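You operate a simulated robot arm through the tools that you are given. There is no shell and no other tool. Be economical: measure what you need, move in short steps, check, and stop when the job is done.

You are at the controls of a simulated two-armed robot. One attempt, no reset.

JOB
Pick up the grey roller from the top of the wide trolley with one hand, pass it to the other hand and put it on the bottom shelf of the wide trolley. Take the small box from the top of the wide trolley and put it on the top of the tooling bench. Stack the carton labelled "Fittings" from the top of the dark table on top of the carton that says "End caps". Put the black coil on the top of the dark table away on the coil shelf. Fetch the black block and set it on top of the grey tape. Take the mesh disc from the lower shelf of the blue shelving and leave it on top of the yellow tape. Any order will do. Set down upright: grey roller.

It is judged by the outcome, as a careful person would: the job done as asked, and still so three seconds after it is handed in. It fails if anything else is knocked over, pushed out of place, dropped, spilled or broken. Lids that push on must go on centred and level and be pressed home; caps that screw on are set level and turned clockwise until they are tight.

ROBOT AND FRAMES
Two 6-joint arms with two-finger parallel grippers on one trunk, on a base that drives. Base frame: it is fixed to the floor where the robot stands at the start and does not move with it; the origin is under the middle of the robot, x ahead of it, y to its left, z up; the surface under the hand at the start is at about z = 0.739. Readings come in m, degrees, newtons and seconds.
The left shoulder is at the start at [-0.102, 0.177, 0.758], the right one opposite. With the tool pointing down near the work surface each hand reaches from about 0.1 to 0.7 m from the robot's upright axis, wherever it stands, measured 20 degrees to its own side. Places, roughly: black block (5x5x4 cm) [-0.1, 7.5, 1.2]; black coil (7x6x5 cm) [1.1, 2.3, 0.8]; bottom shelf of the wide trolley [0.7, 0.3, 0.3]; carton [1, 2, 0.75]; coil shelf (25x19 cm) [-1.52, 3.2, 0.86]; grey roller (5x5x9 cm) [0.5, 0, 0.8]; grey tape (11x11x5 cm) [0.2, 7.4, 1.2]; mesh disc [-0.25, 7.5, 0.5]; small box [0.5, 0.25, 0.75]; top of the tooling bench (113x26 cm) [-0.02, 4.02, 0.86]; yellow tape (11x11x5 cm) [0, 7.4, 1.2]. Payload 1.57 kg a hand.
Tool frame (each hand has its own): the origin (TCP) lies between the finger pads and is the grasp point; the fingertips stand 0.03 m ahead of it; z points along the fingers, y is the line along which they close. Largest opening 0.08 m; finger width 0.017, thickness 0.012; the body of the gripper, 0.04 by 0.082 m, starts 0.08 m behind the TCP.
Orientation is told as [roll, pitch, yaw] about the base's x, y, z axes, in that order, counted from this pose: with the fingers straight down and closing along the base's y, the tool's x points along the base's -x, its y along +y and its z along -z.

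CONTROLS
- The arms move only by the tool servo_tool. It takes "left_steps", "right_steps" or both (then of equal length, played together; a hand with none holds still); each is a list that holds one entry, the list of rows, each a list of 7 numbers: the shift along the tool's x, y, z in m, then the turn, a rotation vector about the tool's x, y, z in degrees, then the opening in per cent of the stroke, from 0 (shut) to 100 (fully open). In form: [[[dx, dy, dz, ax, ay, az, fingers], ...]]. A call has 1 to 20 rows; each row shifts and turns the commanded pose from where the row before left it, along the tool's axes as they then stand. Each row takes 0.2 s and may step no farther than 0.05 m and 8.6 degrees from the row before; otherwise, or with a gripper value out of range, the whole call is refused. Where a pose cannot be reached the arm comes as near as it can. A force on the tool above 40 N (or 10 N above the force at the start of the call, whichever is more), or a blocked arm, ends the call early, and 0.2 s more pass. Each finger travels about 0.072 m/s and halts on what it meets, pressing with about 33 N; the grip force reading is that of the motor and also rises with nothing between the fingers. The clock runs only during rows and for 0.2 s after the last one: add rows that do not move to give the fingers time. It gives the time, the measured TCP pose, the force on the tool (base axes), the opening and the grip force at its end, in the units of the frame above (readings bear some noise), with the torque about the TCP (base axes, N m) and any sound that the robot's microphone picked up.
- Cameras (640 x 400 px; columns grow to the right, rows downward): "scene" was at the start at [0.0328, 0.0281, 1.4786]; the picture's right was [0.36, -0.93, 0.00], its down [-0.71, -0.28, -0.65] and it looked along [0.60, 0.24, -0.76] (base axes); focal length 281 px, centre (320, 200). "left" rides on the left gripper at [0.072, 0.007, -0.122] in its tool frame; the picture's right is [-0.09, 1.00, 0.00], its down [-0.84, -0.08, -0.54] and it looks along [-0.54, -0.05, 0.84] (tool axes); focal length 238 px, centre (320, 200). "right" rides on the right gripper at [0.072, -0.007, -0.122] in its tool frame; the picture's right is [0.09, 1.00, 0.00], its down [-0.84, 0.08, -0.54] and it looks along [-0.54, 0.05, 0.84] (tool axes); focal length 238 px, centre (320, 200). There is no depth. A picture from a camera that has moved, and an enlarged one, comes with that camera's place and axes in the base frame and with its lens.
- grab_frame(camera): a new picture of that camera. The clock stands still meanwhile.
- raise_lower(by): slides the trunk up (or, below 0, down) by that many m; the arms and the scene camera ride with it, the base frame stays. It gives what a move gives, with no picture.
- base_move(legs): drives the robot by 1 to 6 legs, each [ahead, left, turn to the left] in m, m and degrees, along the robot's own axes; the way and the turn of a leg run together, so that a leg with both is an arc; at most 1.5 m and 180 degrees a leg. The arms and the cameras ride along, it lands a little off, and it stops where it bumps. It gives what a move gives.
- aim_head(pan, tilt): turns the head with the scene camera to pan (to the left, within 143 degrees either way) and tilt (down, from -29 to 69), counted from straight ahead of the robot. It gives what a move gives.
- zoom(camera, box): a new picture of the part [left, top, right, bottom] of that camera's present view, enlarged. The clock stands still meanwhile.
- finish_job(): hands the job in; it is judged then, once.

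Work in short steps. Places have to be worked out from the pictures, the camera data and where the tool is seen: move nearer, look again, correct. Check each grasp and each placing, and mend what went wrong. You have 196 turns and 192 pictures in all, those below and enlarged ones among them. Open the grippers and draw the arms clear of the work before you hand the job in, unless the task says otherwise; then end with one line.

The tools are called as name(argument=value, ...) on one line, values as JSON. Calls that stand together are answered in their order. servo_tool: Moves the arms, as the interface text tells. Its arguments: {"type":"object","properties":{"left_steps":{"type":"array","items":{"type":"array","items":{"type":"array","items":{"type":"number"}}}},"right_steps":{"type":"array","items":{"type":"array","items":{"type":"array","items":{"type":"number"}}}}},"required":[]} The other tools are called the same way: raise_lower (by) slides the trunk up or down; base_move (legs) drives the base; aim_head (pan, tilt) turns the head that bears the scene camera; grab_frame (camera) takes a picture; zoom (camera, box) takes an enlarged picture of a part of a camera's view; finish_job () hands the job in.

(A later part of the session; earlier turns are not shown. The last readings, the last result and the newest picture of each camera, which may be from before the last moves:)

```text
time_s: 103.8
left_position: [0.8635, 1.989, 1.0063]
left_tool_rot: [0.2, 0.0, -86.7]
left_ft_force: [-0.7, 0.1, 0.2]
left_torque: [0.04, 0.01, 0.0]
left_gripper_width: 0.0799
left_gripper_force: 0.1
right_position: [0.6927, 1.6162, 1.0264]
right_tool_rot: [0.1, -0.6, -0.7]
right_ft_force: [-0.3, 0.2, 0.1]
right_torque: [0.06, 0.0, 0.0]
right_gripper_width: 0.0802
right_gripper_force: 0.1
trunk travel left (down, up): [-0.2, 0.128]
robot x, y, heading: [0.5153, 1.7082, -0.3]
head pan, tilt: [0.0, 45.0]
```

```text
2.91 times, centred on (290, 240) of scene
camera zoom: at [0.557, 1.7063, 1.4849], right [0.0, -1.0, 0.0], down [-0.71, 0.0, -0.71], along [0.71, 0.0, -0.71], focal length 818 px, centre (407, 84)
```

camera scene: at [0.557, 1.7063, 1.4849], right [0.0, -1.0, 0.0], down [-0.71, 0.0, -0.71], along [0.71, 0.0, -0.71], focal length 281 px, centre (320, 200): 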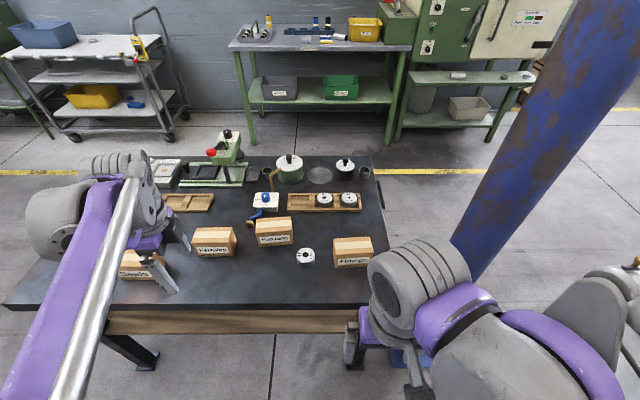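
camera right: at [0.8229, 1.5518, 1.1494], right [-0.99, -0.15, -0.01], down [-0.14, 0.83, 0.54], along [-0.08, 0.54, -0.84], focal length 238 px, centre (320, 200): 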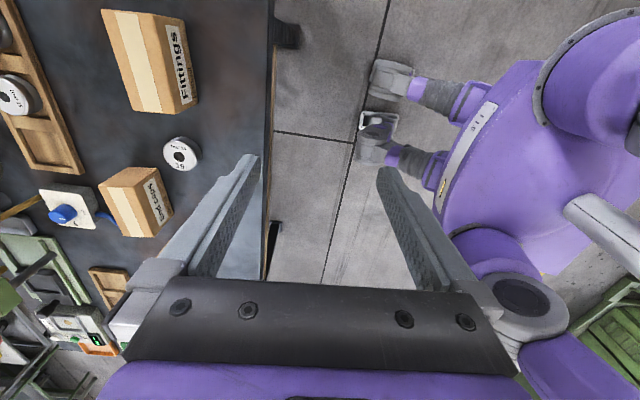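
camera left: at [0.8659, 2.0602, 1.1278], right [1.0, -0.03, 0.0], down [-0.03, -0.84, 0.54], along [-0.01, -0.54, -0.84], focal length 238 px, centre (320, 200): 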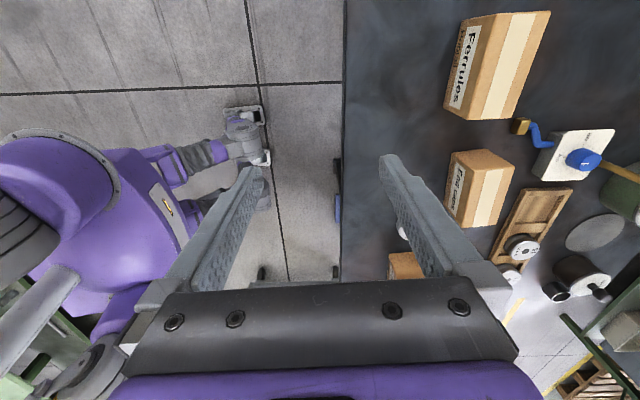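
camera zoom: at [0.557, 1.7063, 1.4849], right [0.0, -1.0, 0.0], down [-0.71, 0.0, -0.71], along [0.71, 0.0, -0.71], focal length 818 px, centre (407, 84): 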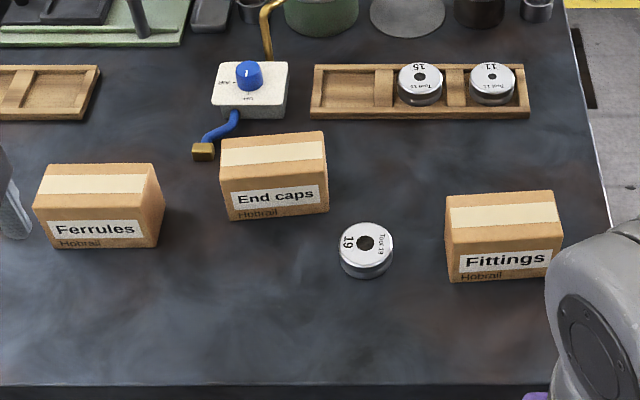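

Refined: Fittings centre (1.044,1.610) yaw 3.9°, End caps centre ≈(1.124,1.851) yaw ~5°. Shift the base 6 cm right, and bring the left hand over the Fittings.

base_move(legs=[[0, -0.06, 0]])

servo_tool(left_steps=[[[-0.0411, 0.0202, 0, 0, 0, 0, 100], [-0.0411, 0.0202, 0, 0, 0, 0, 100], [-0.0411, 0.0202, 0, 0, 0, 0, 100], [-0.0411, 0.0202, 0, 0, 0, 0, 100], [-0.0411, 0.0202, 0, 0, 0, 0, 100], [-0.0411, 0.0202, 0, 0, 0, 0, 100], [-0.0411, 0.0202, 0, 0, 0, 0, 100], [-0.0411, 0.0202, 0, 0, 0, 0, 100], [0, 0, 0, 0, 0, 0, 100]]])

grab_frame(camera="left")

grab_frame(camera="scene")

```text
time_s: 105.0
left_position: [0.8612, 1.9286, 1.0066]
left_tool_rot: [0.3, 0.0, -86.5]
left_ft_force: [-0.5, 0.0, -0.1]
left_torque: [0.02, 0.0, 0.03]
left_gripper_width: 0.08
left_gripper_force: 0.0
right_position: [0.6918, 1.5568, 1.0254]
right_tool_rot: [0.1, -0.5, -0.7]
right_ft_force: [0.1, -0.6, 0.1]
right_torque: [-0.01, -0.03, 0.03]
right_gripper_width: 0.0799
right_gripper_force: 0.0
trunk travel left (down, up): [-0.2, 0.128]
robot x, y, heading: [0.5175, 1.648, 0.0]
head pan, tilt: [0.0, 45.0]
```

```text
time_s: 107.0
left_position: [1.0434, 1.61, 1.0049]
left_tool_rot: [0.4, -0.2, -86.5]
left_ft_force: [0.4, -0.1, -0.1]
left_torque: [-0.01, -0.01, -0.01]
left_gripper_width: 0.0799
left_gripper_force: 0.0
right_position: [0.692, 1.5576, 1.026]
right_tool_rot: [-0.1, -0.6, -0.5]
right_ft_force: [-0.1, 0.1, -0.2]
right_torque: [-0.02, -0.04, 0.02]
right_gripper_width: 0.0801
right_gripper_force: 0.0
trunk travel left (down, up): [-0.2, 0.128]
robot x, y, heading: [0.5135, 1.6482, 0.1]
head pan, tilt: [0.0, 45.0]
```

```text
129 pictures are left
camera left: at [1.0462, 1.6819, 1.1271], right [1.0, -0.03, 0.01], down [-0.03, -0.84, 0.54], along [-0.01, -0.54, -0.84], focal length 238 px, centre (320, 200)
```

left: 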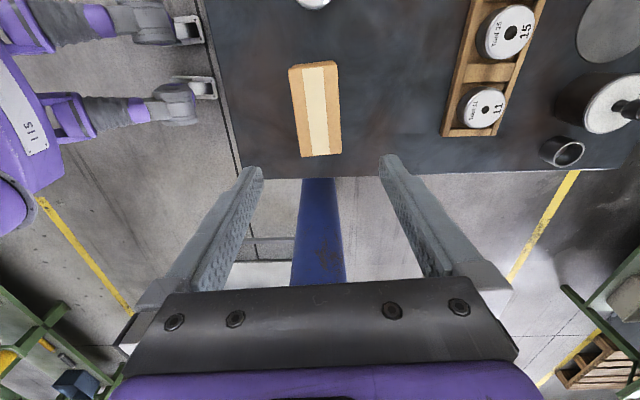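

```text
128 pictures are left
camera scene: at [0.556, 1.6474, 1.4849], right [0.0, -1.0, 0.0], down [-0.71, 0.0, -0.71], along [0.71, 0.0, -0.71], focal length 281 px, centre (320, 200)
```

scene: 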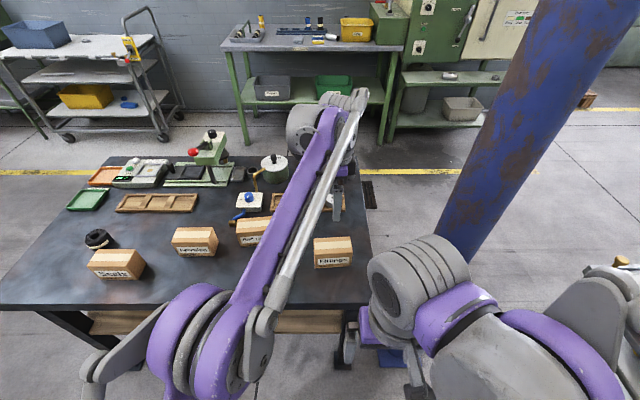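

Aligned over the Fittings carton. Descend to z≈0.785 and grip.

servo_tool(left_steps=[[[-0.002, -0.001, 0.045, 0, 0, 0, 100], [0, 0, 0.045, 0, 0, 0, 100], [0, 0, 0.045, 0, 0, 0, 100], [0, 0, 0.045, 0, 0, 0, 100], [0, 0, 0.03, 0, 0, 0, 100], [0, 0, 0.01, 0, 0, 0, 100], [0, 0, 0, 0, 0, 0, 90], [0, 0, 0, 0, 0, 0, 60], [0, 0, 0, 0, 0, 0, 30], [0, 0, 0, 0, 0, 0, 0], [0, 0, 0, 0, 0, 0, 0]]])

grab_frame(camera="left")

```text
time_s: 109.4
left_position: [1.0432, 1.6071, 0.7869]
left_tool_rot: [0.2, -0.1, -86.5]
left_ft_force: [0.3, 0.3, 0.2]
left_torque: [-0.05, 0.03, 0.0]
left_gripper_width: 0.0577
left_gripper_force: 32.5
right_position: [0.692, 1.5562, 1.0256]
right_tool_rot: [0.0, -0.6, -0.6]
right_ft_force: [-0.2, 0.9, -0.2]
right_torque: [-0.01, 0.03, 0.02]
right_gripper_width: 0.08
right_gripper_force: 0.0
trunk travel left (down, up): [-0.2, 0.128]
robot x, y, heading: [0.515, 1.6487, -0.2]
head pan, tilt: [0.0, 45.0]
```

```text
127 pictures are left
camera left: at [1.0462, 1.68, 0.9092], right [1.0, -0.03, 0.0], down [-0.03, -0.84, 0.54], along [-0.01, -0.54, -0.84], focal length 238 px, centre (320, 200)
```

left: 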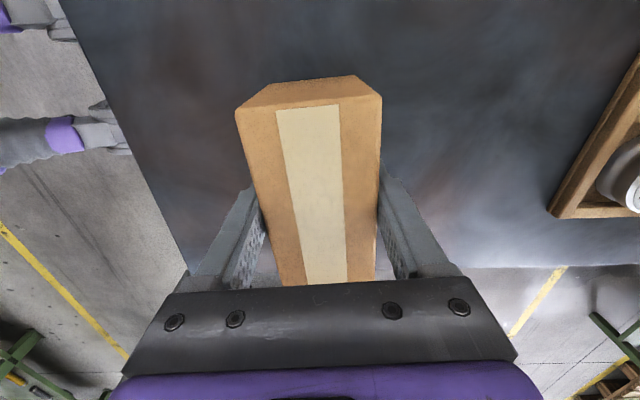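

Gripped. Lift, then drive 5 cm ahead and 20 cm left to bring it near the End caps carton.

servo_tool(left_steps=[[[0, 0, -0.04, 0, 0, 0, 0], [0, 0, -0.045, 0, 0, 0, 0], [0, 0, -0.045, 0, 0, 0, 0], [0, 0, -0.045, 0, 0, 0, 0], [0, 0, -0.03, 0, 0, 0, 0], [0, 0, 0, 0, 0, 0, 0]]])

base_move(legs=[[0, 0.2, 0], [0.05, 0, 0]])

grab_frame(camera="left")

grab_frame(camera="scene")

```text
time_s: 110.8
left_position: [1.0415, 1.6075, 0.9908]
left_tool_rot: [0.3, -0.1, -86.5]
left_ft_force: [0.0, -0.4, -3.3]
left_torque: [0.01, 0.02, -0.01]
left_gripper_width: 0.0576
left_gripper_force: 33.3
right_position: [0.6921, 1.5567, 1.0268]
right_tool_rot: [0.2, -0.7, -0.6]
right_ft_force: [-0.3, -0.6, -0.1]
right_torque: [-0.04, -0.03, 0.01]
right_gripper_width: 0.0802
right_gripper_force: 0.1
trunk travel left (down, up): [-0.2, 0.128]
robot x, y, heading: [0.5115, 1.6474, -0.6]
head pan, tilt: [0.0, 45.0]
```

```text
time_s: 113.7
left_position: [1.0928, 1.8059, 0.9911]
left_tool_rot: [0.2, -0.1, -86.6]
left_ft_force: [0.0, 0.7, -3.9]
left_torque: [-0.02, 0.02, -0.02]
left_gripper_width: 0.058
left_gripper_force: 32.8
right_position: [0.7436, 1.7553, 1.0256]
right_tool_rot: [0.1, -0.5, -0.4]
right_ft_force: [0.6, 0.5, -0.9]
right_torque: [-0.01, 0.01, 0.06]
right_gripper_width: 0.0801
right_gripper_force: 0.1
trunk travel left (down, up): [-0.2, 0.128]
robot x, y, heading: [0.5638, 1.8443, -0.2]
head pan, tilt: [0.0, 45.0]
```

```text
126 pictures are left
camera left: at [1.0963, 1.8782, 1.1123], right [1.0, -0.03, 0.0], down [-0.03, -0.84, 0.54], along [-0.01, -0.54, -0.84], focal length 238 px, centre (320, 200)
```

left: 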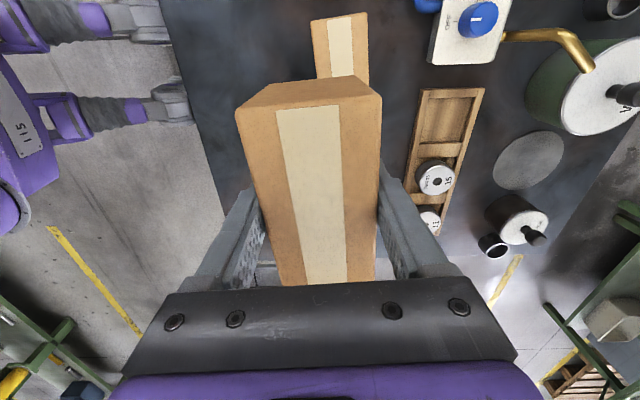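

```text
125 pictures are left
camera scene: at [0.6088, 1.8448, 1.4848], right [0.0, -1.0, 0.0], down [-0.71, 0.0, -0.71], along [0.71, 0.0, -0.71], focal length 281 px, centre (320, 200)
```

scene: 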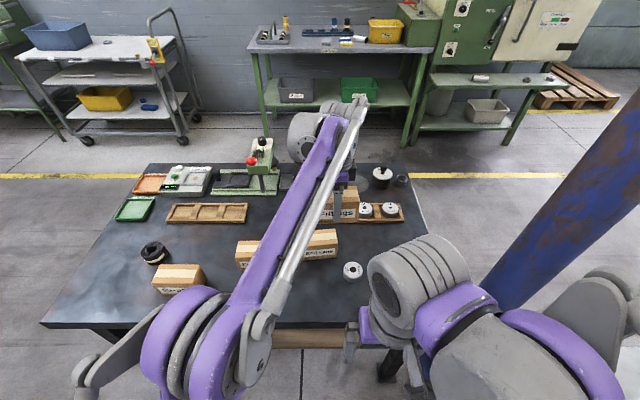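

End caps centre ≈ (1.123, 1.848), yaw ~6°. Move over, rotate +2.5°, and descend most of the way.

servo_tool(left_steps=[[[0.0206, 0.0163, 0, 0, 0, 0, 0], [0.0205, 0.0162, 0, 0, 0, 0, 0], [0, 0, 0, 0, 0, -2.5, 0], [0, 0, 0.04, 0, 0, 0, 0], [0, 0, 0.04, 0, 0, 0, 0], [0, 0, 0.02, 0, 0, 0, 0], [0, 0, 0.015, 0, 0, 0, 0], [0, 0, 0, 0, 0, 0, 0]]])

grab_frame(camera="left")

zoom(camera="scene", box=[220, 180, 380, 280])

```text
time_s: 115.5
left_position: [1.1217, 1.8478, 0.8765]
left_tool_rot: [0.2, -0.1, -84.0]
left_ft_force: [1.5, 0.4, -2.4]
left_torque: [-0.03, 0.01, 0.02]
left_gripper_width: 0.0577
left_gripper_force: 33.0
right_position: [0.7432, 1.755, 1.0264]
right_tool_rot: [0.0, -0.6, -0.5]
right_ft_force: [0.2, -0.7, 0.7]
right_torque: [-0.01, 0.0, 0.01]
right_gripper_width: 0.0799
right_gripper_force: 0.0
trunk travel left (down, up): [-0.2, 0.128]
robot x, y, heading: [0.5662, 1.8443, 0.2]
head pan, tilt: [0.0, 45.0]
```

```text
124 pictures are left
camera left: at [1.1215, 1.9206, 0.9974], right [1.0, 0.01, 0.0], down [0.01, -0.84, 0.54], along [0.01, -0.54, -0.84], focal length 238 px, centre (320, 200)
```

left: 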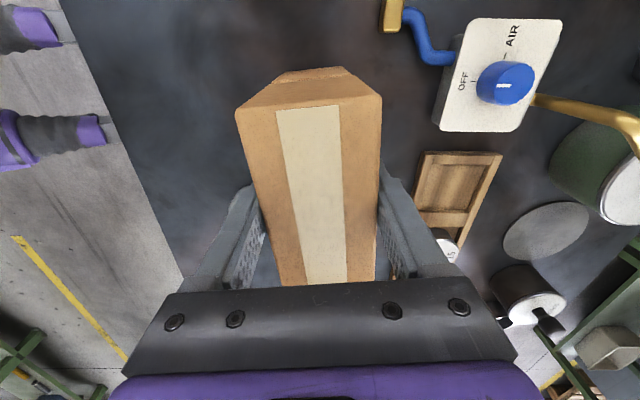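

```text
4.00 times, centred on (300, 230) of scene
camera zoom: at [0.6075, 1.8448, 1.4849], right [0.0, -1.0, 0.0], down [-0.71, 0.0, -0.71], along [0.71, 0.0, -0.71], focal length 1124 px, centre (400, 80)
```

zoom: 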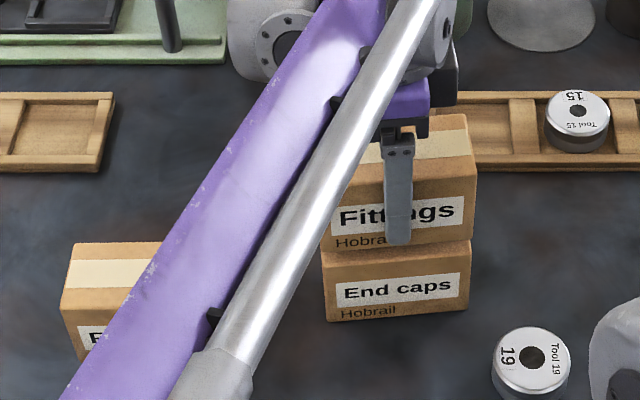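

Alignment looks right. Lower the last ~18 mm gently.

servo_tool(left_steps=[[[0, 0, 0.008, 0, 0, 0, 0], [0, 0, 0.004, 0, 0, 0, 0], [0, 0, 0.003, 0, 0, 0, 0], [0, 0, 0.002, 0, 0, 0, 0], [0, 0, 0, 0, 0, 0, 0]]])

```text
time_s: 116.7
left_position: [1.1217, 1.8478, 0.86]
left_tool_rot: [0.4, -0.1, -84.0]
left_ft_force: [5.3, 0.8, 27.3]
left_torque: [-0.06, 0.3, 0.03]
left_gripper_width: 0.0576
left_gripper_force: 33.0
right_position: [0.7415, 1.7559, 1.026]
right_tool_rot: [0.0, -0.6, -0.5]
right_ft_force: [0.1, -0.2, -0.6]
right_torque: [-0.02, -0.02, -0.01]
right_gripper_width: 0.0798
right_gripper_force: 0.1
trunk travel left (down, up): [-0.2, 0.128]
robot x, y, heading: [0.568, 1.8455, -0.3]
head pan, tilt: [0.0, 45.0]
```

Contact made (27 N). Relieve 1.5 mm, open, and lift straight up.

servo_tool(left_steps=[[[0, 0, -0.0015, 0, 0, 0, 0], [0, 0, 0, 0, 0, 0, 0], [0, 0, 0, 0, 0, 0, 85], [0, 0, 0, 0, 0, 0, 100], [0, 0, 0, 0, 0, 0, 100], [0, 0, -0.03, 0, 0, 0, 100], [0, 0, -0.045, 0, 0, 0, 100], [0, 0, -0.045, 0, 0, 0, 100], [0, 0, 0, 0, 0, 0, 100]]])

grab_frame(camera="left")

zoom(camera="scene", box=[220, 180, 380, 280])

```text
time_s: 118.7
left_position: [1.1241, 1.8495, 0.9813]
left_tool_rot: [0.3, -0.1, -84.0]
left_ft_force: [0.1, -0.6, 0.4]
left_torque: [-0.01, -0.01, 0.0]
left_gripper_width: 0.08
left_gripper_force: 0.1
right_position: [0.7443, 1.7546, 1.0252]
right_tool_rot: [0.1, -0.5, -0.5]
right_ft_force: [-0.1, -0.2, 0.3]
right_torque: [-0.02, -0.01, -0.01]
right_gripper_width: 0.08
right_gripper_force: 0.0
trunk travel left (down, up): [-0.2, 0.128]
robot x, y, heading: [0.5676, 1.8424, -0.4]
head pan, tilt: [0.0, 45.0]
```

```text
122 pictures are left
camera left: at [1.1244, 1.922, 1.1034], right [1.0, 0.01, 0.0], down [0.01, -0.84, 0.54], along [0.01, -0.54, -0.84], focal length 238 px, centre (320, 200)
```

left: 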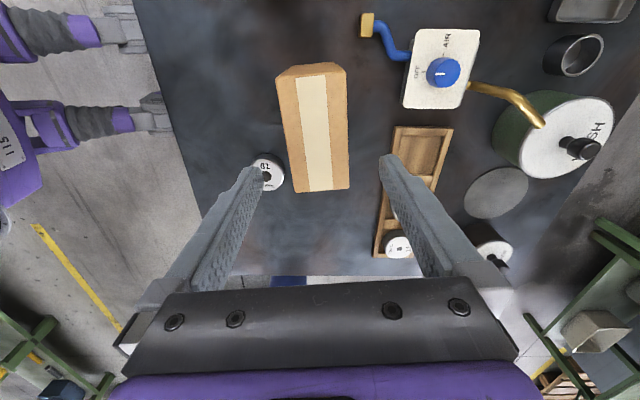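

```text
4.00 times, centred on (300, 230) of scene
camera zoom: at [0.6073, 1.8448, 1.4849], right [0.0, -1.0, 0.0], down [-0.71, 0.0, -0.71], along [0.71, 0.0, -0.71], focal length 1124 px, centre (400, 80)
```

zoom: 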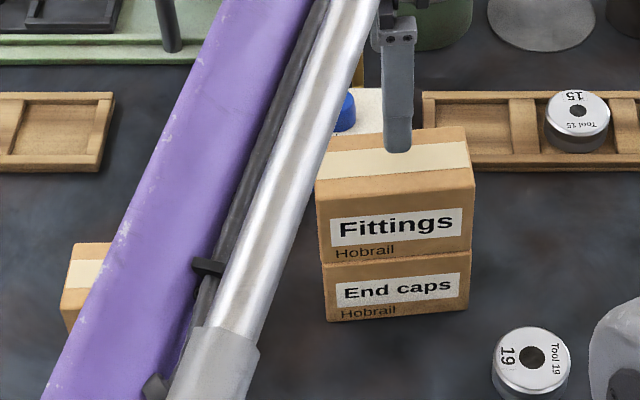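

The stack is neat and square. Next the coil at ≈(1.10,2.347): bring the left hand back to yaw 0 and drive left.

servo_tool(left_steps=[[[0, -0.045, 0, 0, 0, 0, 100], [0, -0.045, 0, 0, 0, 0, 100], [0, -0.04, 0, 0, 0, 0, 100], [0, 0, 0, 0, 0, -8.2, 100], [0, 0, 0, 0, 0, -8.2, 100], [0, 0, 0, 0, 0, -8.2, 100], [0, 0, 0, 0, 0, -8.2, 100], [0, 0, 0, 0, 0, -8.2, 100], [0, 0, 0, 0, 0, -8.2, 100], [0, 0, 0, 0, 0, -8.2, 100], [0, 0, 0, 0, 0, -8.2, 100], [0, 0, 0, 0, 0, -8.2, 100], [0, 0, 0, 0, 0, -8.2, 100], [0, 0, 0, 0, 0, -2, 100], [0, 0, 0, 0, 0, 0, 100]]])

base_move(legs=[[0, 0.43, 0.4]])

grab_frame(camera="left")

grab_frame(camera="scene")

```text
time_s: 121.9
left_position: [0.9934, 1.8361, 0.9804]
left_tool_rot: [0.0, -0.3, 0.0]
left_ft_force: [0.2, -0.4, -1.0]
left_torque: [0.0, 0.0, -0.01]
left_gripper_width: 0.0799
left_gripper_force: 0.1
right_position: [0.7426, 1.7545, 1.0261]
right_tool_rot: [0.1, -0.6, -0.6]
right_ft_force: [-0.1, -0.5, 0.6]
right_torque: [-0.02, -0.02, 0.01]
right_gripper_width: 0.0798
right_gripper_force: 0.2
trunk travel left (down, up): [-0.2, 0.128]
robot x, y, heading: [0.569, 1.8431, -0.2]
head pan, tilt: [0.0, 45.0]
```

```text
time_s: 126.2
left_position: [0.9936, 2.2694, 0.9805]
left_tool_rot: [0.0, -0.4, 0.3]
left_ft_force: [-0.3, -1.4, 0.8]
left_torque: [-0.01, 0.03, -0.02]
left_gripper_width: 0.0799
left_gripper_force: 0.1
right_position: [0.7444, 2.1893, 1.0242]
right_tool_rot: [0.1, -0.6, -0.2]
right_ft_force: [-0.5, 0.1, -0.7]
right_torque: [-0.02, -0.02, 0.0]
right_gripper_width: 0.08
right_gripper_force: 0.2
trunk travel left (down, up): [-0.2, 0.128]
robot x, y, heading: [0.5667, 2.2749, -0.0]
head pan, tilt: [0.0, 45.0]
```

```text
120 pictures are left
camera left: at [0.9222, 2.276, 1.1016], right [0.09, 1.0, 0.0], down [0.83, -0.07, 0.55], along [0.54, -0.05, -0.84], focal length 238 px, centre (320, 200)
```

left: 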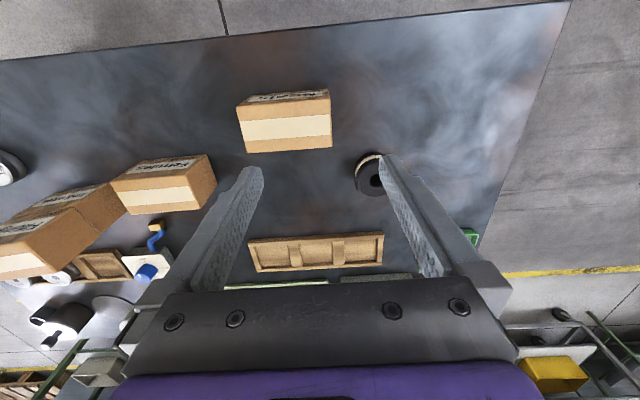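

```text
119 pictures are left
camera scene: at [0.6075, 2.2774, 1.4849], right [0.0, -1.0, 0.0], down [-0.71, 0.0, -0.71], along [0.71, 0.0, -0.71], focal length 281 px, centre (320, 200)
```

scene: 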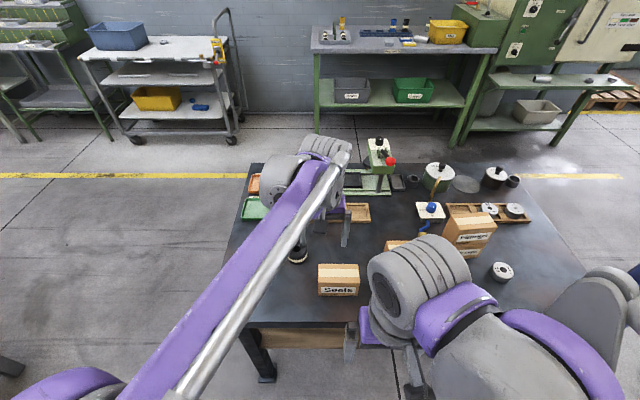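

servo_tool(left_steps=[[[0, 0.034, 0, 0, 0, 0, 100], [0, 0.034, 0, 0, 0, 0, 100], [0, 0, 0, 0, 0, 0, 100]]])

zoom(camera="left", box=[220, 110, 420, 235])

```text
time_s: 127.0
left_position: [0.9923, 2.3373, 0.9793]
left_tool_rot: [0.0, -0.4, 0.3]
left_ft_force: [-0.5, 0.2, 0.2]
left_torque: [-0.01, -0.04, 0.0]
left_gripper_width: 0.0799
left_gripper_force: 0.0
right_position: [0.7428, 2.1871, 1.0266]
right_tool_rot: [0.2, -0.6, -0.3]
right_ft_force: [-1.1, -1.2, -0.2]
right_torque: [0.0, 0.0, 0.02]
right_gripper_width: 0.0801
right_gripper_force: 0.0
trunk travel left (down, up): [-0.2, 0.128]
robot x, y, heading: [0.5657, 2.2785, 0.1]
head pan, tilt: [0.0, 45.0]
```

```text
3.20 times, centred on (320, 172) of left
camera zoom: at [0.922, 2.3437, 1.101], right [0.09, 1.0, 0.0], down [0.83, -0.07, 0.55], along [0.54, -0.05, -0.84], focal length 763 px, centre (320, 288)
```

zoom: 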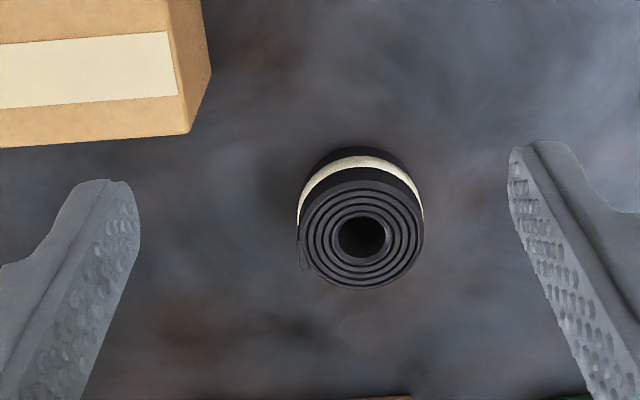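

Coil top ≈ (1.095, 2.347), ~6 cm across y. Move over it, descend and grip.

servo_tool(left_steps=[[[-0.035, 0.003, 0, 0, 0, 0, 100], [-0.034, 0.003, 0, 0, 0, 0, 100], [-0.034, 0.003, 0, 0, 0, 0, 100], [0, 0, 0.045, 0, 0, 0, 100], [0, 0, 0.045, 0, 0, 0, 100], [0, 0, 0.02, 0, 0, 0, 100], [0, 0, 0, 0, 0, 0, 100]]])

grab_frame(camera="left")

```text
time_s: 128.6
left_position: [1.0987, 2.347, 0.8695]
left_tool_rot: [0.0, -0.3, 0.3]
left_ft_force: [0.1, 0.3, 0.2]
left_torque: [0.02, -0.02, -0.04]
left_gripper_width: 0.08
left_gripper_force: 0.0
right_position: [0.7437, 2.1884, 1.0261]
right_tool_rot: [0.1, -0.6, -0.3]
right_ft_force: [-0.2, 0.1, 0.0]
right_torque: [0.02, 0.0, 0.01]
right_gripper_width: 0.0801
right_gripper_force: 0.0
trunk travel left (down, up): [-0.2, 0.128]
robot x, y, heading: [0.5623, 2.2742, 0.0]
head pan, tilt: [0.0, 45.0]
```

```text
117 pictures are left
camera left: at [1.0268, 2.3532, 0.991], right [0.09, 1.0, 0.0], down [0.83, -0.07, 0.55], along [0.54, -0.05, -0.84], focal length 238 px, centre (320, 200)
```

left: 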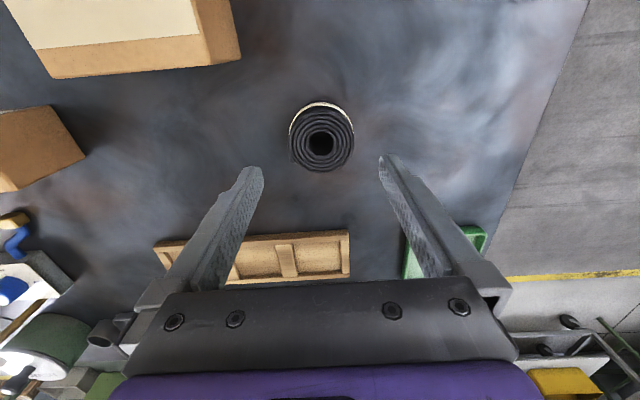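

servo_tool(left_steps=[[[0.002, 0, 0.04, 0, 0, 0, 100], [0, 0, 0.035, 0, 0, 0, 100], [0, 0, 0.015, 0, 0, 0, 100], [0, 0, 0, 0, 0, 0, 90], [0, 0, 0, 0, 0, 0, 60], [0, 0, 0, 0, 0, 0, 30], [0, 0, 0, 0, 0, 0, 10], [0, 0, 0, 0, 0, 0, 10]]])

grab_frame(camera="left")

```text
time_s: 130.4
left_position: [1.0954, 2.3465, 0.7822]
left_tool_rot: [0.0, -0.3, 0.3]
left_ft_force: [-0.6, -0.4, 0.3]
left_torque: [-0.02, 0.01, 0.03]
left_gripper_width: 0.0598
left_gripper_force: 33.0
right_position: [0.7431, 2.1887, 1.0261]
right_tool_rot: [0.1, -0.5, -0.4]
right_ft_force: [-0.3, 0.0, 0.3]
right_torque: [0.03, 0.01, 0.0]
right_gripper_width: 0.08
right_gripper_force: 0.0
trunk travel left (down, up): [-0.2, 0.128]
robot x, y, heading: [0.5634, 2.2787, 0.1]
head pan, tilt: [0.0, 45.0]
```

```text
116 pictures are left
camera left: at [1.0246, 2.3524, 0.9024], right [0.09, 1.0, 0.0], down [0.83, -0.07, 0.55], along [0.54, -0.05, -0.84], focal length 238 px, centre (320, 200)
```

left: 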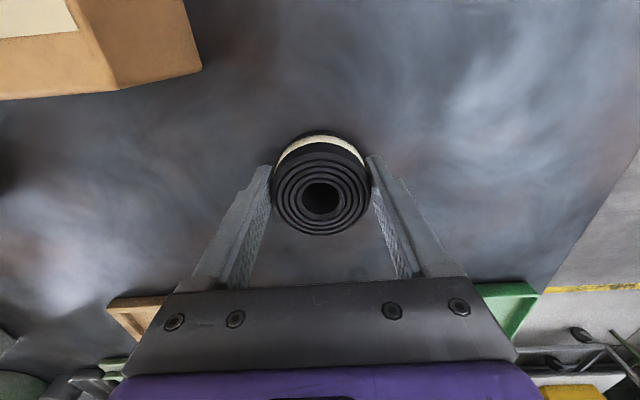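

Coil gripped (60 mm). Lift it, back off, turn round, and head to the coil shelf at (-1.52, 3.2).

servo_tool(left_steps=[[[0, 0, -0.045, 0, 0, 0, 0], [0, 0, -0.045, 0, 0, 0, 0], [0, 0, -0.045, 0, 0, 0, 0], [0, 0, -0.045, 0, 0, 0, 0], [0, 0, -0.045, 0, 0, 0, 0], [0.045, 0, 0, 0, 0, 0, 0], [0.045, 0, 0, 0, 0, 0, 0], [0.045, 0, 0, 0, 0, 0, 0], [0, 0, 0, 0, 0, 0, 0]]])

base_move(legs=[[-0.85, 0, 0], [0, 0, 180], [0.4, 0, 0], [0, -0.85, 0]])

grab_frame(camera="scene")

grab_frame(camera="left")

```text
time_s: 132.4
left_position: [0.9599, 2.3454, 1.0057]
left_tool_rot: [0.0, -0.2, 0.3]
left_ft_force: [1.1, -0.3, -1.2]
left_torque: [0.01, 0.03, 0.0]
left_gripper_width: 0.0597
left_gripper_force: 33.0
right_position: [0.7435, 2.1881, 1.0259]
right_tool_rot: [0.2, -0.5, -0.2]
right_ft_force: [-0.2, -0.4, -0.4]
right_torque: [0.0, 0.02, 0.0]
right_gripper_width: 0.0799
right_gripper_force: 0.0
trunk travel left (down, up): [-0.2, 0.128]
robot x, y, heading: [0.5669, 2.2789, 0.4]
head pan, tilt: [0.0, 45.0]
```

```text
time_s: 153.8
left_position: [-1.0401, 3.1128, 1.0054]
left_tool_rot: [0.0, -0.3, 177.3]
left_ft_force: [0.3, 0.9, -2.0]
left_torque: [0.01, -0.05, 0.02]
left_gripper_width: 0.0598
left_gripper_force: 33.3
right_position: [-0.8174, 3.2595, 1.0262]
right_tool_rot: [0.1, -0.6, 176.7]
right_ft_force: [-0.2, -0.5, -0.6]
right_torque: [-0.04, -0.04, 0.02]
right_gripper_width: 0.0798
right_gripper_force: 0.2
trunk travel left (down, up): [-0.2, 0.128]
robot x, y, heading: [-0.6461, 3.1616, 177.4]
head pan, tilt: [0.0, 45.0]
```

```text
115 pictures are left
camera scene: at [-0.6873, 3.1628, 1.4849], right [0.05, 1.0, 0.0], down [0.71, -0.04, -0.71], along [-0.71, 0.04, -0.71], focal length 281 px, centre (320, 200)
```

scene: 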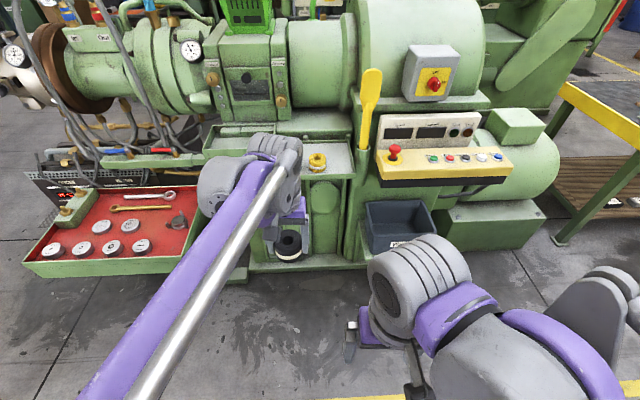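

```text
114 pictures are left
camera left: at [-0.9669, 3.1034, 1.1271], right [-0.14, -0.99, 0.0], down [-0.83, 0.12, 0.55], along [-0.54, 0.08, -0.84], focal length 238 px, centre (320, 200)
```

left: 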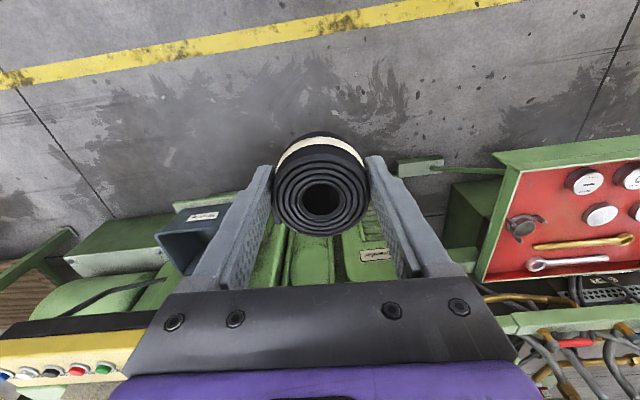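

base_move(legs=[[0, 0, 2.6]])

zoom(camera="scene", box=[180, 90, 420, 240])

```text
time_s: 154.6
left_position: [-1.0378, 3.095, 1.0056]
left_tool_rot: [0.0, -0.3, 179.8]
left_ft_force: [0.5, 0.2, -1.8]
left_torque: [0.02, -0.02, 0.02]
left_gripper_width: 0.0597
left_gripper_force: 33.4
right_position: [-0.8217, 3.25, 1.0275]
right_tool_rot: [0.1, -0.6, 179.3]
right_ft_force: [0.5, -0.3, 0.1]
right_torque: [0.0, 0.0, 0.0]
right_gripper_width: 0.0799
right_gripper_force: 0.0
trunk travel left (down, up): [-0.2, 0.128]
robot x, y, heading: [-0.6391, 3.1572, 179.5]
head pan, tilt: [0.0, 45.0]
```

```text
2.67 times, centred on (300, 165) of scene
camera zoom: at [-0.6873, 3.1608, 1.4849], right [0.01, 1.0, 0.0], down [0.71, 0.0, -0.71], along [-0.71, 0.0, -0.71], focal length 750 px, centre (373, 293)
```

zoom: 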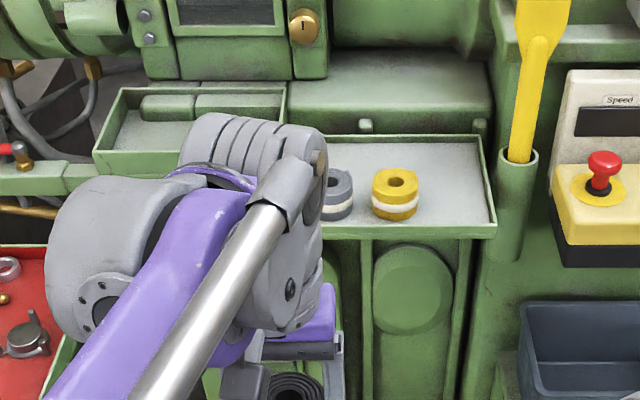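

The coil shelf spans x≈-1.42…-1.62, y≈3.07…3.32, with grey and yellow coils in the front row. I'll put the black coil in the back row at about (-1.565, 3.19). Approach.

base_move(legs=[[0, -0.08, 0.5], [0.34, 0, 0]])

grab_frame(camera="left")

grab_frame(camera="scene")

```text
time_s: 157.8
left_position: [-1.3762, 3.1739, 1.0051]
left_tool_rot: [0.0, -0.2, -179.6]
left_ft_force: [-0.4, -0.6, -0.7]
left_torque: [0.02, -0.01, 0.0]
left_gripper_width: 0.0599
left_gripper_force: 33.0
right_position: [-1.1629, 3.3287, 1.0259]
right_tool_rot: [0.1, -0.5, 179.8]
right_ft_force: [0.0, -0.2, -0.2]
right_torque: [0.0, 0.03, 0.0]
right_gripper_width: 0.0802
right_gripper_force: 0.0
trunk travel left (down, up): [-0.2, 0.128]
robot x, y, heading: [-0.9861, 3.241, -179.9]
head pan, tilt: [0.0, 45.0]
```

```text
112 pictures are left
camera left: at [-1.3033, 3.166, 1.127], right [-0.09, -1.0, 0.0], down [-0.83, 0.07, 0.55], along [-0.54, 0.05, -0.84], focal length 238 px, centre (320, 200)
```

left: 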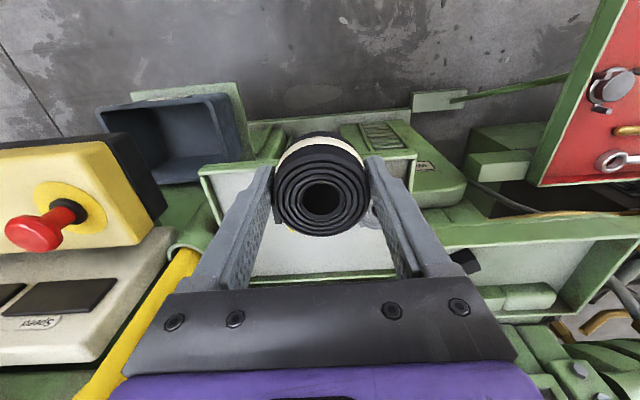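

```text
111 pictures are left
camera scene: at [-1.0275, 3.2406, 1.4849], right [0.0, 1.0, 0.0], down [0.71, 0.0, -0.71], along [-0.71, 0.0, -0.71], focal length 281 px, centre (320, 200)
```

scene: 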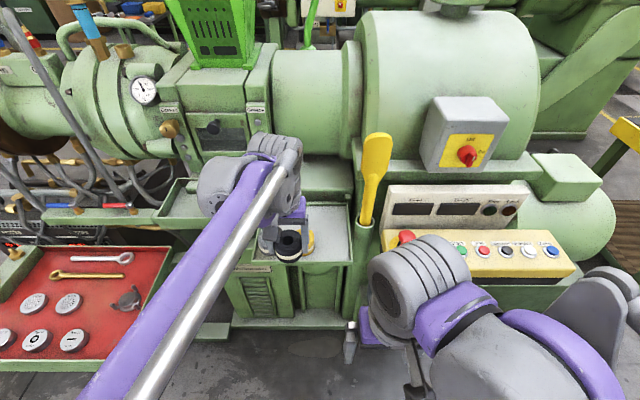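

Shelf edges confirmed. Move the coil over the back row at (-1.557, 3.19).

servo_tool(left_steps=[[[-0.0362, -0.003, 0, 0, 0, 0, 10], [-0.0362, -0.003, 0, 0, 0, 0, 10], [-0.0362, -0.003, 0, 0, 0, 0, 10], [-0.0362, -0.003, 0, 0, 0, 0, 10], [-0.0362, -0.003, 0, 0, 0, 0, 10], [0, 0, 0, 0, 0, 0, 10]]])

grab_frame(camera="left")

zoom(camera="scene", box=[180, 120, 420, 270])

```text
time_s: 159.2
left_position: [-1.5565, 3.1868, 1.0099]
left_tool_rot: [0.0, -0.3, -179.7]
left_ft_force: [-0.3, 0.1, -0.6]
left_torque: [0.02, -0.03, -0.05]
left_gripper_width: 0.0598
left_gripper_force: 33.2
right_position: [-1.1612, 3.3293, 1.0264]
right_tool_rot: [0.1, -0.6, 179.8]
right_ft_force: [0.8, -0.3, 0.1]
right_torque: [0.02, 0.01, 0.01]
right_gripper_width: 0.0802
right_gripper_force: 0.2
trunk travel left (down, up): [-0.2, 0.128]
robot x, y, heading: [-0.9841, 3.2401, -179.8]
head pan, tilt: [0.0, 45.0]
```

```text
110 pictures are left
camera left: at [-1.4823, 3.1799, 1.1307], right [-0.09, -1.0, 0.0], down [-0.83, 0.07, 0.55], along [-0.54, 0.05, -0.84], focal length 238 px, centre (320, 200)
```

left: 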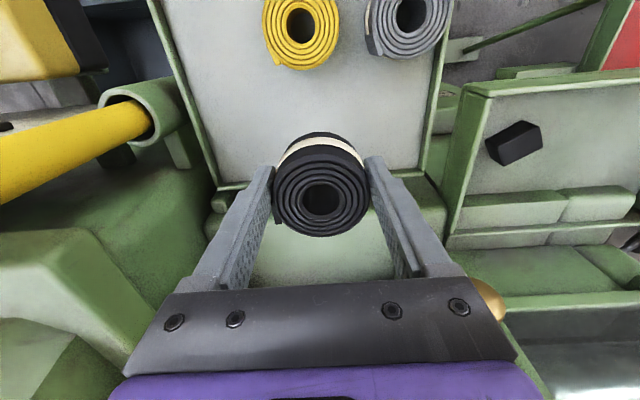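

```text
2.67 times, centred on (300, 195) of scene
camera zoom: at [-1.0259, 3.2405, 1.4849], right [0.0, 1.0, 0.0], down [0.71, 0.0, -0.71], along [-0.71, 0.0, -0.71], focal length 750 px, centre (373, 213)
```

zoom: 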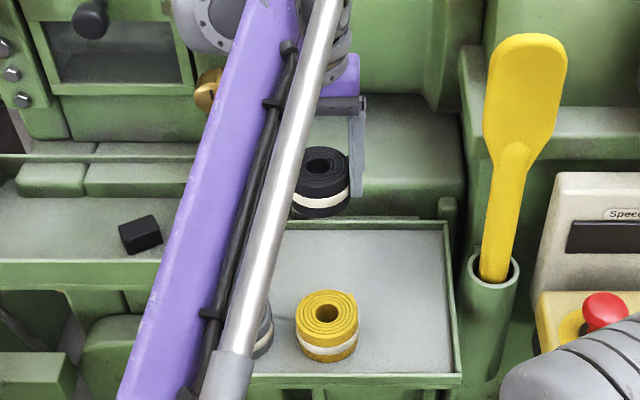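

Shift 1 cm further back for clearance from the yellow coil, then lower.

servo_tool(left_steps=[[[-0.01, 0, 0.03, 0, 0, 0, 10], [0, 0, 0.04, 0, 0, 0, 10], [0, 0, 0.025, 0, 0, 0, 10], [0, 0, 0, 0, 0, 0, 10]]])

grab_frame(camera="left")

zoom(camera="scene", box=[220, 140, 400, 260])

```text
time_s: 160.2
left_position: [-1.5676, 3.1856, 0.9137]
left_tool_rot: [-0.1, -0.3, -179.7]
left_ft_force: [-0.1, 0.1, -1.2]
left_torque: [-0.01, 0.0, 0.0]
left_gripper_width: 0.0599
left_gripper_force: 32.7
right_position: [-1.162, 3.3295, 1.0258]
right_tool_rot: [0.1, -0.6, 179.7]
right_ft_force: [-0.7, -0.3, -0.1]
right_torque: [0.04, 0.0, -0.03]
right_gripper_width: 0.0801
right_gripper_force: 0.1
trunk travel left (down, up): [-0.2, 0.128]
robot x, y, heading: [-0.9844, 3.2434, -179.7]
head pan, tilt: [0.0, 45.0]
```

```text
108 pictures are left
camera left: at [-1.4946, 3.1797, 1.0338], right [-0.09, -1.0, 0.0], down [-0.83, 0.07, 0.55], along [-0.54, 0.05, -0.84], focal length 238 px, centre (320, 200)
```

left: 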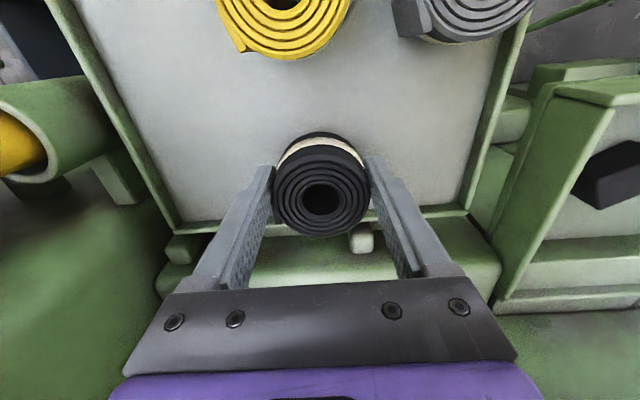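

```text
3.33 times, centred on (310, 200) of scene
camera zoom: at [-1.0268, 3.2406, 1.4849], right [0.0, 1.0, 0.0], down [0.71, 0.0, -0.71], along [-0.71, 0.0, -0.71], focal length 937 px, centre (353, 200)
```

zoom: 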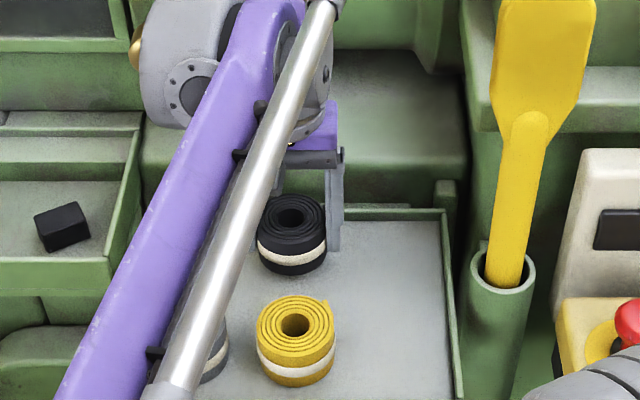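

Good placement. Lower the last centimetre gently.

servo_tool(left_steps=[[[0, 0, 0.005, 0, 0, 0, 10], [0, 0, 0.003, 0, 0, 0, 10], [0, 0, 0.002, 0, 0, 0, 10], [0, 0, 0.002, 0, 0, 0, 10], [0, 0, 0, 0, 0, 0, 10]]])

```text
time_s: 161.4
left_position: [-1.5687, 3.1864, 0.9019]
left_tool_rot: [0.0, -0.5, -179.6]
left_ft_force: [-14.0, -1.4, 34.4]
left_torque: [-0.15, 0.48, 0.15]
left_gripper_width: 0.0598
left_gripper_force: 33.0
right_position: [-1.1599, 3.3287, 1.0262]
right_tool_rot: [0.0, -0.6, 179.7]
right_ft_force: [-1.6, -0.1, -0.3]
right_torque: [-0.04, 0.02, 0.0]
right_gripper_width: 0.08
right_gripper_force: 0.0
trunk travel left (down, up): [-0.2, 0.128]
robot x, y, heading: [-0.9825, 3.2428, -180.0]
head pan, tilt: [0.0, 45.0]
```

Contact. Relieve 2 mm, open, and rise.

servo_tool(left_steps=[[[0, 0, -0.002, 0, 0, 0, 10], [0, 0, 0, 0, 0, 0, 10], [0, 0, 0, 0, 0, 0, 85], [0, 0, 0, 0, 0, 0, 95], [0, 0, 0, 0, 0, 0, 95], [0, 0, -0.03, 0, 0, 0, 95], [0, 0, -0.045, 0, 0, 0, 100], [0, 0, -0.045, 0, 0, 0, 100], [0, 0, 0, 0, 0, 0, 100]]])

grab_frame(camera="left")

```text
time_s: 163.4
left_position: [-1.5585, 3.1838, 1.0174]
left_tool_rot: [0.0, -0.2, -179.6]
left_ft_force: [-0.9, -1.5, -0.9]
left_torque: [0.01, 0.01, -0.05]
left_gripper_width: 0.0801
left_gripper_force: 0.1
left hand out of reach, approached as far as the arm can: row 8
right_position: [-1.1613, 3.3292, 1.0249]
right_tool_rot: [0.1, -0.5, 179.8]
right_ft_force: [-0.3, 0.1, 0.7]
right_torque: [0.0, -0.01, 0.0]
right_gripper_width: 0.08
right_gripper_force: 0.1
trunk travel left (down, up): [-0.2, 0.128]
robot x, y, heading: [-0.9823, 3.2412, -179.6]
head pan, tilt: [0.0, 45.0]
```

```text
106 pictures are left
camera left: at [-1.4858, 3.177, 1.1383], right [-0.09, -1.0, 0.0], down [-0.83, 0.07, 0.55], along [-0.54, 0.05, -0.84], focal length 238 px, centre (320, 200)
```

left: 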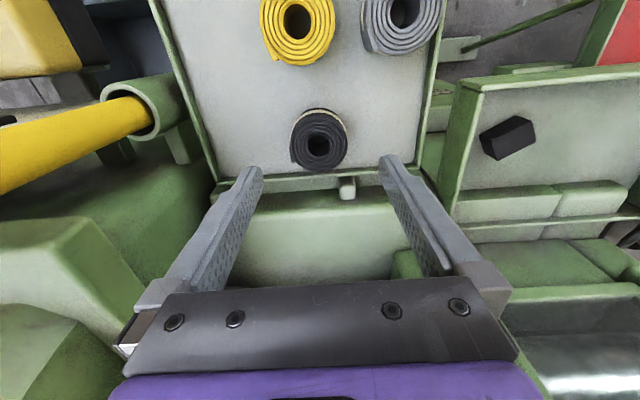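

Black coil is on the coil shelf. Retract and drive up the aisle toward the blue shelving.

servo_tool(left_steps=[[[0.045, 0, 0, 0, 0, 0, 100], [0.045, 0, 0, 0, 0, 0, 100], [0.045, 0, 0, 0, 0, 0, 100], [0.045, 0, 0, 0, 0, 0, 100], [0, 0, 0, 0, 0, 0, 100]]])

base_move(legs=[[-0.3, 0, 0], [0, 0, -90], [1.4, 0, 0]])

aim_head(pan=0, tilt=15)

grab_frame(camera="scene")

```text
time_s: 164.6
left_position: [-1.3796, 3.1826, 1.016]
left_tool_rot: [0.0, -0.2, -179.7]
left_ft_force: [-0.8, -0.2, -0.1]
left_torque: [0.01, 0.0, -0.02]
left_gripper_width: 0.0801
left_gripper_force: 0.0
right_position: [-1.1624, 3.33, 1.0262]
right_tool_rot: [0.1, -0.4, 179.7]
right_ft_force: [-0.2, -0.4, -0.1]
right_torque: [-0.01, -0.02, 0.0]
right_gripper_width: 0.0798
right_gripper_force: 0.0
trunk travel left (down, up): [-0.2, 0.128]
robot x, y, heading: [-0.9822, 3.2371, -179.8]
head pan, tilt: [0.0, 45.0]
```

```text
time_s: 177.2
left_position: [-0.7393, 5.0538, 1.0167]
left_tool_rot: [0.0, -0.3, 89.9]
left_ft_force: [-0.1, -0.3, 1.3]
left_torque: [-0.04, 0.0, 0.0]
left_gripper_width: 0.08
left_gripper_force: 0.0
right_position: [-0.5949, 4.8342, 1.0253]
right_tool_rot: [0.1, -0.6, 89.4]
right_ft_force: [0.1, -0.3, 0.4]
right_torque: [0.04, 0.03, -0.03]
right_gripper_width: 0.0801
right_gripper_force: 0.1
trunk travel left (down, up): [-0.2, 0.128]
robot x, y, heading: [-0.6831, 4.6564, 89.7]
head pan, tilt: [0.0, 45.0]
```

```text
time_s: 178.1
left_position: [-0.7393, 5.0537, 1.0161]
left_tool_rot: [0.0, -0.3, 89.9]
left_ft_force: [-0.7, -0.1, 0.6]
left_torque: [0.01, 0.02, 0.0]
left_gripper_width: 0.08
left_gripper_force: 0.1
right_position: [-0.595, 4.8339, 1.0259]
right_tool_rot: [0.1, -0.6, 89.4]
right_ft_force: [0.4, 0.2, -0.8]
right_torque: [-0.01, 0.0, -0.01]
right_gripper_width: 0.0801
right_gripper_force: 0.0
trunk travel left (down, up): [-0.2, 0.128]
robot x, y, heading: [-0.682, 4.6559, 89.7]
head pan, tilt: [0.0, 15.0]
```

```text
105 pictures are left
camera scene: at [-0.6851, 4.7123, 1.5316], right [1.0, 0.0, 0.0], down [0.0, -0.26, -0.97], along [0.0, 0.97, -0.26], focal length 281 px, centre (320, 200)
```

scene: 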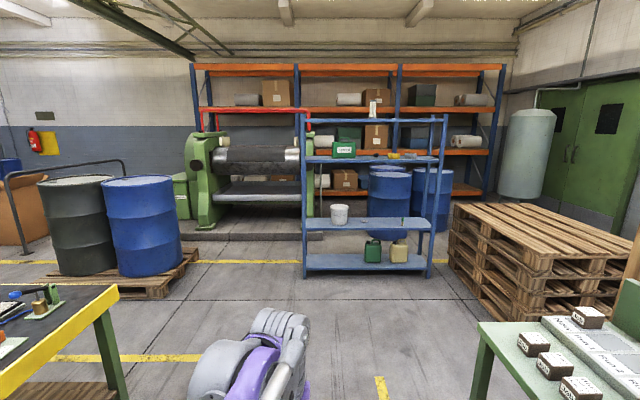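

zoom(camera="scene", box=[290, 95, 460, 285])

```text
2.11 times, centred on (375, 190) of scene
camera zoom: at [-0.6851, 4.7123, 1.5316], right [1.0, 0.0, 0.0], down [0.0, -0.26, -0.97], along [0.0, 0.97, -0.26], focal length 592 px, centre (204, 221)
```

zoom: 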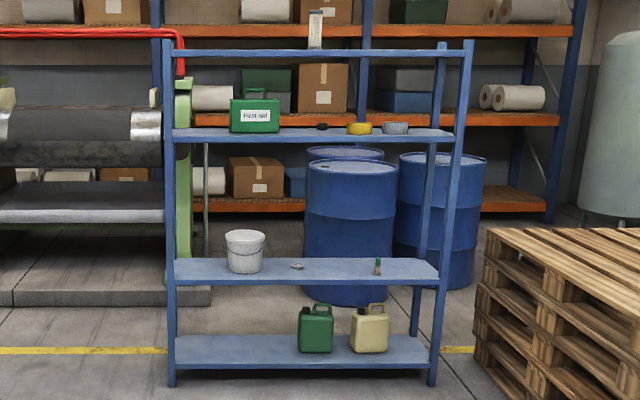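

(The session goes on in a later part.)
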